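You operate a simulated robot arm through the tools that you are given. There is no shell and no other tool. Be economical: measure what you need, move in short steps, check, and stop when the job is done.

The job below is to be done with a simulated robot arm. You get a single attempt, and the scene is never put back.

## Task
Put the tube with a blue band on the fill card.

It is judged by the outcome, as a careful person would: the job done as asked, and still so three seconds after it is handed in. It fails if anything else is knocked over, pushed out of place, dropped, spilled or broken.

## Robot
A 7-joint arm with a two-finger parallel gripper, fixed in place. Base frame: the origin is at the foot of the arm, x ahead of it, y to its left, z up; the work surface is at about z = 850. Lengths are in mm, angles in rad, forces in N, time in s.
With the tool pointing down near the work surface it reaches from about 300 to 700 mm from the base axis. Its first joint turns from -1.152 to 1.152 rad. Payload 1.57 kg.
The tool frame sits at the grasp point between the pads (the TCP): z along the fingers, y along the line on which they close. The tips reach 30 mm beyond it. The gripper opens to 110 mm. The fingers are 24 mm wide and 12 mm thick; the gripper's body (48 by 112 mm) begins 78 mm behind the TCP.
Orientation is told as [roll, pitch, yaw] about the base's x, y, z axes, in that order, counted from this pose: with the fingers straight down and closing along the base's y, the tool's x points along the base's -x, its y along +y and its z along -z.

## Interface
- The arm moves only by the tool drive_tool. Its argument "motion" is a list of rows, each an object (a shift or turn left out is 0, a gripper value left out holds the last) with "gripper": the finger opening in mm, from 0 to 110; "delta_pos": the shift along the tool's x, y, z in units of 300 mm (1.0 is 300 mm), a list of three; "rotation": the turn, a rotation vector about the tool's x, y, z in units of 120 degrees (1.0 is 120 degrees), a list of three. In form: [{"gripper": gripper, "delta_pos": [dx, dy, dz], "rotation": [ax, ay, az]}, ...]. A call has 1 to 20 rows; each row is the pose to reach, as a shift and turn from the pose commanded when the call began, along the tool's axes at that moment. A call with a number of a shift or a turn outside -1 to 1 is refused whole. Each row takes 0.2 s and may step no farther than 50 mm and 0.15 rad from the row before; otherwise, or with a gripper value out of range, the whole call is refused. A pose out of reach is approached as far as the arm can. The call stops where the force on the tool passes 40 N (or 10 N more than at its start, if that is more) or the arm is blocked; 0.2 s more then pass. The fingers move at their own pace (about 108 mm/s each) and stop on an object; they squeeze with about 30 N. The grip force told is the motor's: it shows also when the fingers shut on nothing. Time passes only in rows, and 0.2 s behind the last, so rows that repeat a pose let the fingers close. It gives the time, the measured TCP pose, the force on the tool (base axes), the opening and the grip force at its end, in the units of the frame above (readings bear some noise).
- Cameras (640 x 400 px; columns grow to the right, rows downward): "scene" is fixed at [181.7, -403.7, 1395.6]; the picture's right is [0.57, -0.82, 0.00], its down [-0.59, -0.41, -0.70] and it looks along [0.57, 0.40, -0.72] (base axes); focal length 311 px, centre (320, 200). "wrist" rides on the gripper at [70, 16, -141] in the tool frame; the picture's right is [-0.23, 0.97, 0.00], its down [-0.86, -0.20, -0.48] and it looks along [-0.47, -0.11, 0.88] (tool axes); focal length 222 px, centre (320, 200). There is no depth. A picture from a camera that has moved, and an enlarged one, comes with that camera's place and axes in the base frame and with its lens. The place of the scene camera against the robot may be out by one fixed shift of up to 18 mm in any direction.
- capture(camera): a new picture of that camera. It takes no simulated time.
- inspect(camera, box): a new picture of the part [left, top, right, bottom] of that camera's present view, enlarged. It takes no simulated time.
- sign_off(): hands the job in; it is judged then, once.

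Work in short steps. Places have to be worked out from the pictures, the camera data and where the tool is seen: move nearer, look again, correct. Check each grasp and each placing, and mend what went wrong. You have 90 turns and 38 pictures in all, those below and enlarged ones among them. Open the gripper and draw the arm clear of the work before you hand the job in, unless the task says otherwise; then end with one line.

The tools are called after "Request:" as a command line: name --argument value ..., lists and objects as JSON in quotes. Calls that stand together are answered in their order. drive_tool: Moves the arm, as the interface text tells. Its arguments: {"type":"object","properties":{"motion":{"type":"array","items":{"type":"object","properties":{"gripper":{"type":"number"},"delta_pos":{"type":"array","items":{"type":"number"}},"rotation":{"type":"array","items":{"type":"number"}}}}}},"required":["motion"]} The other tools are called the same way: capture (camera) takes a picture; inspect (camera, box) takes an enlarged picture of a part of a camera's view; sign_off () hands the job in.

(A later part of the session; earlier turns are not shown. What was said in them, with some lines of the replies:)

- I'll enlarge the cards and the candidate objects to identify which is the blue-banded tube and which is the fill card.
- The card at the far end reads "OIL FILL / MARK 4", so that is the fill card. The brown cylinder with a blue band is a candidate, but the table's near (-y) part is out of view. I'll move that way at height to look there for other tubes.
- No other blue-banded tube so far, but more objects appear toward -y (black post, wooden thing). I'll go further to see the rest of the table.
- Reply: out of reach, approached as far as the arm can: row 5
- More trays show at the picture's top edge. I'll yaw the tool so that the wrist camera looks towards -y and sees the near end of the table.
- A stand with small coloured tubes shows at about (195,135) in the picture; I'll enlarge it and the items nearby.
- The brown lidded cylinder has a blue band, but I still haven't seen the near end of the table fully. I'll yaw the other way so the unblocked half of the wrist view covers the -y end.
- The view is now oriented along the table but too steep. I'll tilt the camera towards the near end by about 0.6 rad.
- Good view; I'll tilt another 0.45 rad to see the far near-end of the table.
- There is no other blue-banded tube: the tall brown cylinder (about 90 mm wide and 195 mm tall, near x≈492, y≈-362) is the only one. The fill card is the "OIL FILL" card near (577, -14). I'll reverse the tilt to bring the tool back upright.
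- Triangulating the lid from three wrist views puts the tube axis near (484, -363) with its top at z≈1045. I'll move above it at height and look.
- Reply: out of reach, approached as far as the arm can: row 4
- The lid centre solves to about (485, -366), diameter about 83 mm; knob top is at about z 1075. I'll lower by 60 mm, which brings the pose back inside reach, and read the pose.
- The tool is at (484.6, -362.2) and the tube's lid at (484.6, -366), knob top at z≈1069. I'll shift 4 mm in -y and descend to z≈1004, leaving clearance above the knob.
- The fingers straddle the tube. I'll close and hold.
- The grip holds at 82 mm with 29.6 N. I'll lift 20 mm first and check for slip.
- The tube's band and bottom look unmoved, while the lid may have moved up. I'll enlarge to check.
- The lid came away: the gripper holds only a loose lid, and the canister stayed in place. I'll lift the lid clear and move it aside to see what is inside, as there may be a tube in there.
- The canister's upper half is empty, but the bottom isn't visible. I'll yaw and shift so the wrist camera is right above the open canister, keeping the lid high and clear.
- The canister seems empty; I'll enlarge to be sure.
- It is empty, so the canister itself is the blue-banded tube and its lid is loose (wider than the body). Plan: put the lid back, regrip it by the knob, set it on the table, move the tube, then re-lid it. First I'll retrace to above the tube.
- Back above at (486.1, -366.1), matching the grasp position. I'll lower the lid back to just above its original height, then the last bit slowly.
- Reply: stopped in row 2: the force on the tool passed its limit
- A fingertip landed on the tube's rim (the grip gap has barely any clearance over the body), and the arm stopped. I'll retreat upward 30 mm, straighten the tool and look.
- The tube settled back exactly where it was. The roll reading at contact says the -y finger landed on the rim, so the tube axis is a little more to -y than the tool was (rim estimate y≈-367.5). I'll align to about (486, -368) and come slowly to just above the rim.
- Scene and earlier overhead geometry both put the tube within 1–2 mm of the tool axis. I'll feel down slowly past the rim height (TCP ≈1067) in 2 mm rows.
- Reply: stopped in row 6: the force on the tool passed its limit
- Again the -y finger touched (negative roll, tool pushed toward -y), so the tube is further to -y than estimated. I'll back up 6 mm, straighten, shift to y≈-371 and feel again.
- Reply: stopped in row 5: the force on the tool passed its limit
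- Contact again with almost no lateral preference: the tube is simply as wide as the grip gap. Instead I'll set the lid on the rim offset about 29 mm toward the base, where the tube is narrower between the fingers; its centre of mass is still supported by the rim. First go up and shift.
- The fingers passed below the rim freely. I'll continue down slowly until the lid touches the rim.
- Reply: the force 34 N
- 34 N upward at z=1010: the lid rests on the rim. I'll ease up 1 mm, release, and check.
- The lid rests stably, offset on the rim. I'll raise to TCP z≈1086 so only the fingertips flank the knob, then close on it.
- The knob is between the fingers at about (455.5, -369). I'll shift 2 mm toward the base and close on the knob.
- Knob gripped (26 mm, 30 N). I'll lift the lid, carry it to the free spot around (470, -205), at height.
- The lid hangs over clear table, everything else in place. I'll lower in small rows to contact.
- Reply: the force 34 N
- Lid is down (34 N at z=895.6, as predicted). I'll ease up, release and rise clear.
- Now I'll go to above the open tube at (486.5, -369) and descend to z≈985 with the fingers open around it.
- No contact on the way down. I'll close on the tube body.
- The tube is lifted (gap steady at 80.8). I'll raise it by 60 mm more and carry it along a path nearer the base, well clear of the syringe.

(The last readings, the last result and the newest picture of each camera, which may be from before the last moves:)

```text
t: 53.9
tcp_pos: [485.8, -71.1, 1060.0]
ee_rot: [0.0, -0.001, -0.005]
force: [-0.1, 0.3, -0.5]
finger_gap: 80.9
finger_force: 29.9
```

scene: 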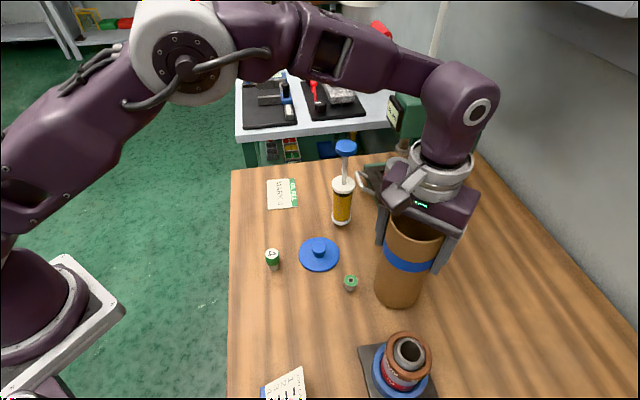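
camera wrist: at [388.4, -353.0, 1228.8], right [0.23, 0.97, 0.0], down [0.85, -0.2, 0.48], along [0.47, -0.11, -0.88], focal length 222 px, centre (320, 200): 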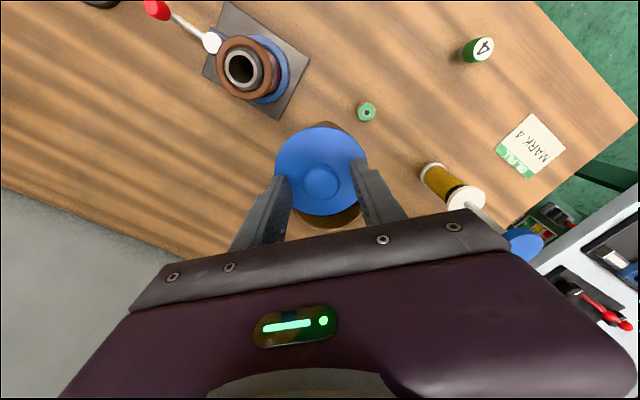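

Holding well at (485.8, -71.1, 1060). I'll go over the card centre (572.5, -26.5), lower to about 8 mm above it, and look.

Request:
drive_tool --motion '[{"delta_pos": [-0.07, 0.04, 0]}, {"delta_pos": [-0.15, 0.08, 0]}, {"delta_pos": [-0.23, 0.12, 0]}, {"delta_pos": [-0.288, 0.15, 0]}, {"delta_pos": [-0.288, 0.15, 0.06]}, {"delta_pos": [-0.288, 0.15, 0.13]}, {"delta_pos": [-0.288, 0.15, 0.19]}, {"delta_pos": [-0.288, 0.15, 0.225]}, {"delta_pos": [-0.288, 0.15, 0.225]}]'

Request:
inspect --camera "scene" --box '[220, 100, 380, 280]'

```text
t: 55.9
tcp_pos: [574.3, -29.1, 993.5]
ee_rot: [0.0, 0.001, -0.003]
force: [0.7, 0.1, -1.7]
finger_gap: 80.8
finger_force: 30.4
```

```text
2.22 times, centred on (300, 190) of scene
camera zoom: at [181.7, -403.7, 1395.6], right [0.57, -0.82, 0.0], down [-0.59, -0.41, -0.7], along [0.57, 0.4, -0.72], focal length 692 px, centre (364, 222)
```

zoom: 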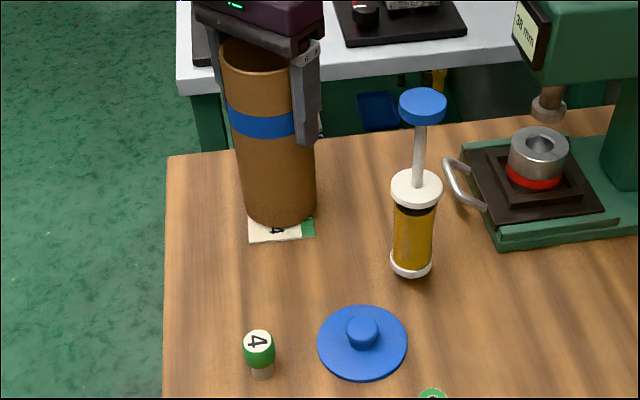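

The tube is centred over the card in the sideways direction and about 3–4 mm far from the camera. I'll shift 3 mm toward the base and lower to contact in small rows.

Request:
drive_tool --motion '[{"delta_pos": [0.01, 0, 0.006]}, {"delta_pos": [0.01, 0, 0.014]}, {"delta_pos": [0.01, 0, 0.02]}, {"delta_pos": [0.01, 0, 0.026]}, {"delta_pos": [0.01, 0, 0.031]}]'

```text
t: 57.1
tcp_pos: [571.9, -30.7, 984.9]
ee_rot: [-0.001, -0.002, -0.002]
force: [-0.7, -0.1, 29.2]
finger_gap: 81.0
finger_force: 29.8
```

The tube is on the card (29 N at z=985). I'll ease up, release gently and rise clear of it.

Request:
drive_tool --motion '[{"delta_pos": [0, 0, -0.003]}, {"delta_pos": [0, 0, -0.003], "gripper": 86}, {"delta_pos": [0, 0, -0.003], "gripper": 95}, {"delta_pos": [0, 0, -0.003], "gripper": 108}, {"delta_pos": [0, 0, -0.003], "gripper": 108}, {"delta_pos": [0, 0, -0.08]}, {"delta_pos": [0, 0, -0.18]}, {"delta_pos": [0, 0, -0.28]}, {"delta_pos": [0, 0, -0.38]}, {"delta_pos": [0, 0, -0.38]}]'

```text
t: 59.3
tcp_pos: [571.3, -30.2, 1100.1]
ee_rot: [0.001, 0.0, -0.003]
force: [0.1, 0.6, 0.0]
finger_gap: 107.9
finger_force: 0.0
```

Now fetch the lid at (471, -205): travel at height nearer the base first, then descend with the fingers at 60 mm around the knob.

Request:
drive_tool --motion '[{"delta_pos": [0.1, -0.05, 0], "gripper": 60}, {"delta_pos": [0.2, -0.13, 0], "gripper": 60}, {"delta_pos": [0.3, -0.23, 0]}, {"delta_pos": [0.334, -0.35, 0]}, {"delta_pos": [0.334, -0.47, 0]}, {"delta_pos": [0.334, -0.583, 0]}, {"delta_pos": [0.334, -0.583, 0.13]}, {"delta_pos": [0.334, -0.583, 0.26]}, {"delta_pos": [0.334, -0.583, 0.39]}, {"delta_pos": [0.334, -0.583, 0.52]}, {"delta_pos": [0.334, -0.583, 0.61]}, {"delta_pos": [0.334, -0.583, 0.665]}, {"delta_pos": [0.334, -0.583, 0.675]}, {"delta_pos": [0.334, -0.583, 0.675]}]'

```text
t: 62.3
tcp_pos: [469.7, -203.3, 895.5]
ee_rot: [0.001, 0.0, -0.003]
force: [0.0, 1.1, 0.4]
finger_gap: 59.9
finger_force: 0.1
```

In place around the knob. I'll nudge 1 mm to the recorded spot and close.

Request:
drive_tool --motion '[{"delta_pos": [-0.002, -0.004, 0]}, {"delta_pos": [-0.002, -0.004, 0], "gripper": 35}, {"delta_pos": [-0.002, -0.004, 0], "gripper": 10}, {"delta_pos": [-0.002, -0.004, 0]}, {"delta_pos": [-0.002, -0.004, 0]}]'

```text
t: 63.5
tcp_pos: [471.5, -205.4, 894.9]
ee_rot: [-0.001, -0.002, -0.003]
force: [-1.0, 1.0, -0.6]
finger_gap: 26.8
finger_force: 30.1
```

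Knob gripped. By bookkeeping of the earlier grips, the lid axis sits about 3.3 mm further +x of the TCP than the tube's axis did, so the lid target is TCP ≈(568.2, -30.2). I'll lift and carry it there at height.

Request:
drive_tool --motion '[{"delta_pos": [0, 0, -0.05]}, {"delta_pos": [0, 0, -0.18]}, {"delta_pos": [0, 0, -0.33]}, {"delta_pos": [0, 0, -0.48]}, {"delta_pos": [0, 0, -0.62]}, {"delta_pos": [0, 0, -0.73]}, {"delta_pos": [0, 0.13, -0.73]}, {"delta_pos": [0, 0.26, -0.73]}, {"delta_pos": [-0.03, 0.39, -0.73]}, {"delta_pos": [-0.1, 0.5, -0.73]}, {"delta_pos": [-0.2, 0.56, -0.73]}, {"delta_pos": [-0.29, 0.584, -0.73]}, {"delta_pos": [-0.322, 0.584, -0.73]}, {"delta_pos": [-0.322, 0.584, -0.73]}]'

Request:
drive_tool --motion '[{"delta_pos": [0, 0, 0.03]}, {"delta_pos": [0, 0, 0.055]}, {"delta_pos": [0, 0, 0.055]}]'

Request:
inspect --camera "scene" --box '[230, 90, 330, 220]'

```text
t: 66.5
tcp_pos: [568.1, -30.7, 1113.7]
ee_rot: [-0.001, -0.001, -0.004]
force: [-0.2, -0.6, -1.4]
finger_gap: 26.8
finger_force: 29.8
```

```text
t: 67.3
tcp_pos: [567.7, -30.2, 1097.0]
ee_rot: [0.0, -0.001, -0.002]
force: [1.3, -0.1, -0.5]
finger_gap: 26.8
finger_force: 30.1
```

```text
3.08 times, centred on (280, 155) of scene
camera zoom: at [181.7, -403.7, 1395.6], right [0.57, -0.82, 0.0], down [-0.59, -0.41, -0.7], along [0.57, 0.4, -0.72], focal length 958 px, centre (443, 338)
```

zoom: 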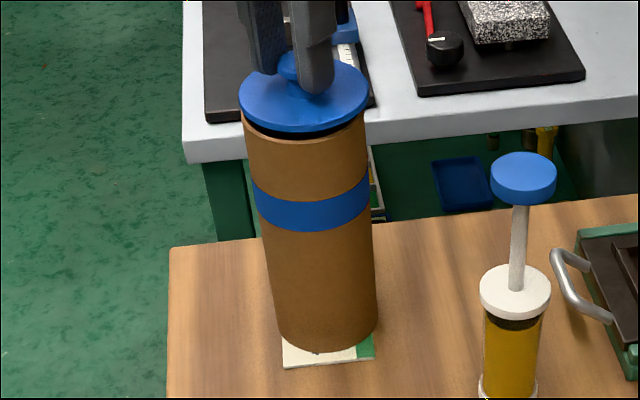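

The lid is laterally aligned with the tube to within about a millimetre and its dark underside plug is visible. I'll lower slowly; seated should read about z 1080, perched about 1086.

Request:
drive_tool --motion '[{"delta_pos": [0, 0, 0.012]}, {"delta_pos": [0, 0, 0.024]}, {"delta_pos": [0, 0, 0.032]}, {"delta_pos": [0, 0, 0.038]}, {"delta_pos": [0, 0, 0.044]}, {"delta_pos": [0, 0, 0.049]}, {"delta_pos": [0, 0, 0.053]}]'

```text
t: 68.9
tcp_pos: [566.5, -29.9, 1084.8]
ee_rot: [0.001, -0.003, -0.003]
force: [-0.5, 0.2, 34.1]
finger_gap: 26.9
finger_force: 30.5
```

34 N at 1084.8 looks perched rather than seated, with the pitch and drift suggesting contact on the +x side. I'll ease up 5 mm, shift 1.5 mm toward -x and lower again.

Request:
drive_tool --motion '[{"delta_pos": [0, 0, -0.015]}, {"delta_pos": [0.005, 0, -0.0167]}, {"delta_pos": [0.005, 0, -0.0167]}, {"delta_pos": [0.005, 0, -0.01]}, {"delta_pos": [0.005, 0, -0.005]}, {"delta_pos": [0.005, 0, 0]}]'

```text
t: 70.3
tcp_pos: [564.9, -30.3, 1083.2]
ee_rot: [0.0, -0.004, -0.003]
force: [-1.1, -0.7, 24.9]
finger_gap: 26.8
finger_force: 30.2
```

The height dropped by 1.6 mm with less force, so the direction is right. I'll lift, shift another 1.5 mm toward -x, and lower a bit further.

Request:
drive_tool --motion '[{"delta_pos": [0, 0, -0.015]}, {"delta_pos": [0.005, 0, -0.0167]}, {"delta_pos": [0.005, 0, -0.0167]}, {"delta_pos": [0.005, 0, -0.01]}, {"delta_pos": [0.005, 0, -0.005]}, {"delta_pos": [0.005, 0, 0]}]'

```text
t: 71.7
tcp_pos: [564.4, -31.5, 1084.1]
ee_rot: [0.001, -0.003, -0.002]
force: [-0.4, 1.3, 18.3]
finger_gap: 26.9
finger_force: 30.4
```

Re-examining the last picture's vertical spacing: the lid was actually a few mm too near the camera (-x/-y), and the pitch reading under load is just arm compliance (same at the table). I'll raise, shift +5 mm in x and +1 mm in y from here, and feel with a lighter press (z≈1084).

Request:
drive_tool --motion '[{"delta_pos": [0, 0, -0.02]}, {"delta_pos": [-0.017, 0.004, -0.03]}, {"delta_pos": [-0.017, 0.004, -0.03]}, {"delta_pos": [-0.017, 0.004, -0.02]}, {"delta_pos": [-0.017, 0.004, -0.014]}, {"delta_pos": [-0.017, 0.004, -0.01]}, {"delta_pos": [-0.017, 0.004, -0.01]}]'

```text
t: 73.3
tcp_pos: [568.1, -29.3, 1084.2]
ee_rot: [0.001, 0.0, -0.003]
force: [0.1, 0.1, -1.3]
finger_gap: 26.9
finger_force: 29.7
```

No force at 1084, so I'll continue down 2 mm at a time and feel.

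Request:
drive_tool --motion '[{"delta_pos": [0, 0, 0.004]}, {"delta_pos": [0, 0, 0.007]}, {"delta_pos": [0, 0, 0.01]}, {"delta_pos": [0, 0, 0.01]}]'

```text
t: 74.3
tcp_pos: [570.9, -29.0, 1082.1]
ee_rot: [0.0, -0.005, -0.003]
force: [-1.2, 0.1, 33.6]
finger_gap: 27.0
finger_force: 29.8
```

Contact is now lower (34 N at 1082), close to the expected seated height. I'll use the last picture to check whether the lid is flush.

Request:
inspect --camera "scene" --box '[250, 95, 310, 215]'

```text
3.33 times, centred on (280, 155) of scene
camera zoom: at [181.0, -403.6, 1395.7], right [0.57, -0.82, 0.0], down [-0.59, -0.41, -0.7], along [0.58, 0.4, -0.72], focal length 1038 px, centre (453, 350)
```

zoom: 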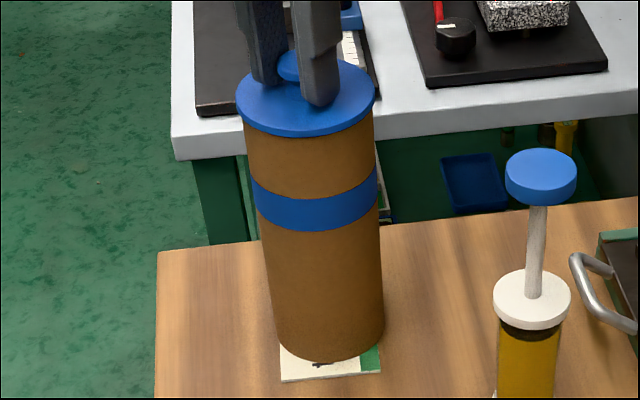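

The lid sits flush with no dark plug visible, and the tube stands on the fill card. I'll ease off the pressure, release the knob and rise straight up, then draw back.

Request:
drive_tool --motion '[{"delta_pos": [0, 0, -0.004]}, {"delta_pos": [0, 0, -0.005]}, {"delta_pos": [0, 0, -0.005], "gripper": 34}, {"delta_pos": [0, 0, -0.005], "gripper": 50}, {"delta_pos": [0, 0, -0.005], "gripper": 60}, {"delta_pos": [0, 0, -0.005], "gripper": 60}]'

Request:
drive_tool --motion '[{"delta_pos": [0, 0, -0.03]}, {"delta_pos": [0, 0, -0.1]}, {"delta_pos": [0, 0, -0.2]}, {"delta_pos": [0.08, 0, -0.25]}, {"delta_pos": [0.2, 0, -0.25]}, {"delta_pos": [0.32, 0, -0.25]}, {"delta_pos": [0.44, 0, -0.25]}, {"delta_pos": [0.5, 0, -0.25]}, {"delta_pos": [0.5, 0, -0.25]}]'

```text
t: 75.7
tcp_pos: [570.3, -31.1, 1084.2]
ee_rot: [0.001, 0.001, -0.003]
force: [-0.2, -0.2, -0.1]
finger_gap: 60.0
finger_force: 0.0
```

```text
t: 77.7
tcp_pos: [419.3, -25.8, 1160.6]
ee_rot: [0.001, 0.002, -0.005]
force: [1.1, 0.5, 1.8]
finger_gap: 60.0
finger_force: 0.0
```

The gripper released with no residual force and the arm is clear, so I'm handing in.

Request:
sign_off

```text
The job is handed in.
```

I set the blue-banded tube upright on the OIL FILL card with its lid back on, and drew the arm clear; my last picture, taken just before I released the lid, showed the lid flush and nothing else in view disturbed.
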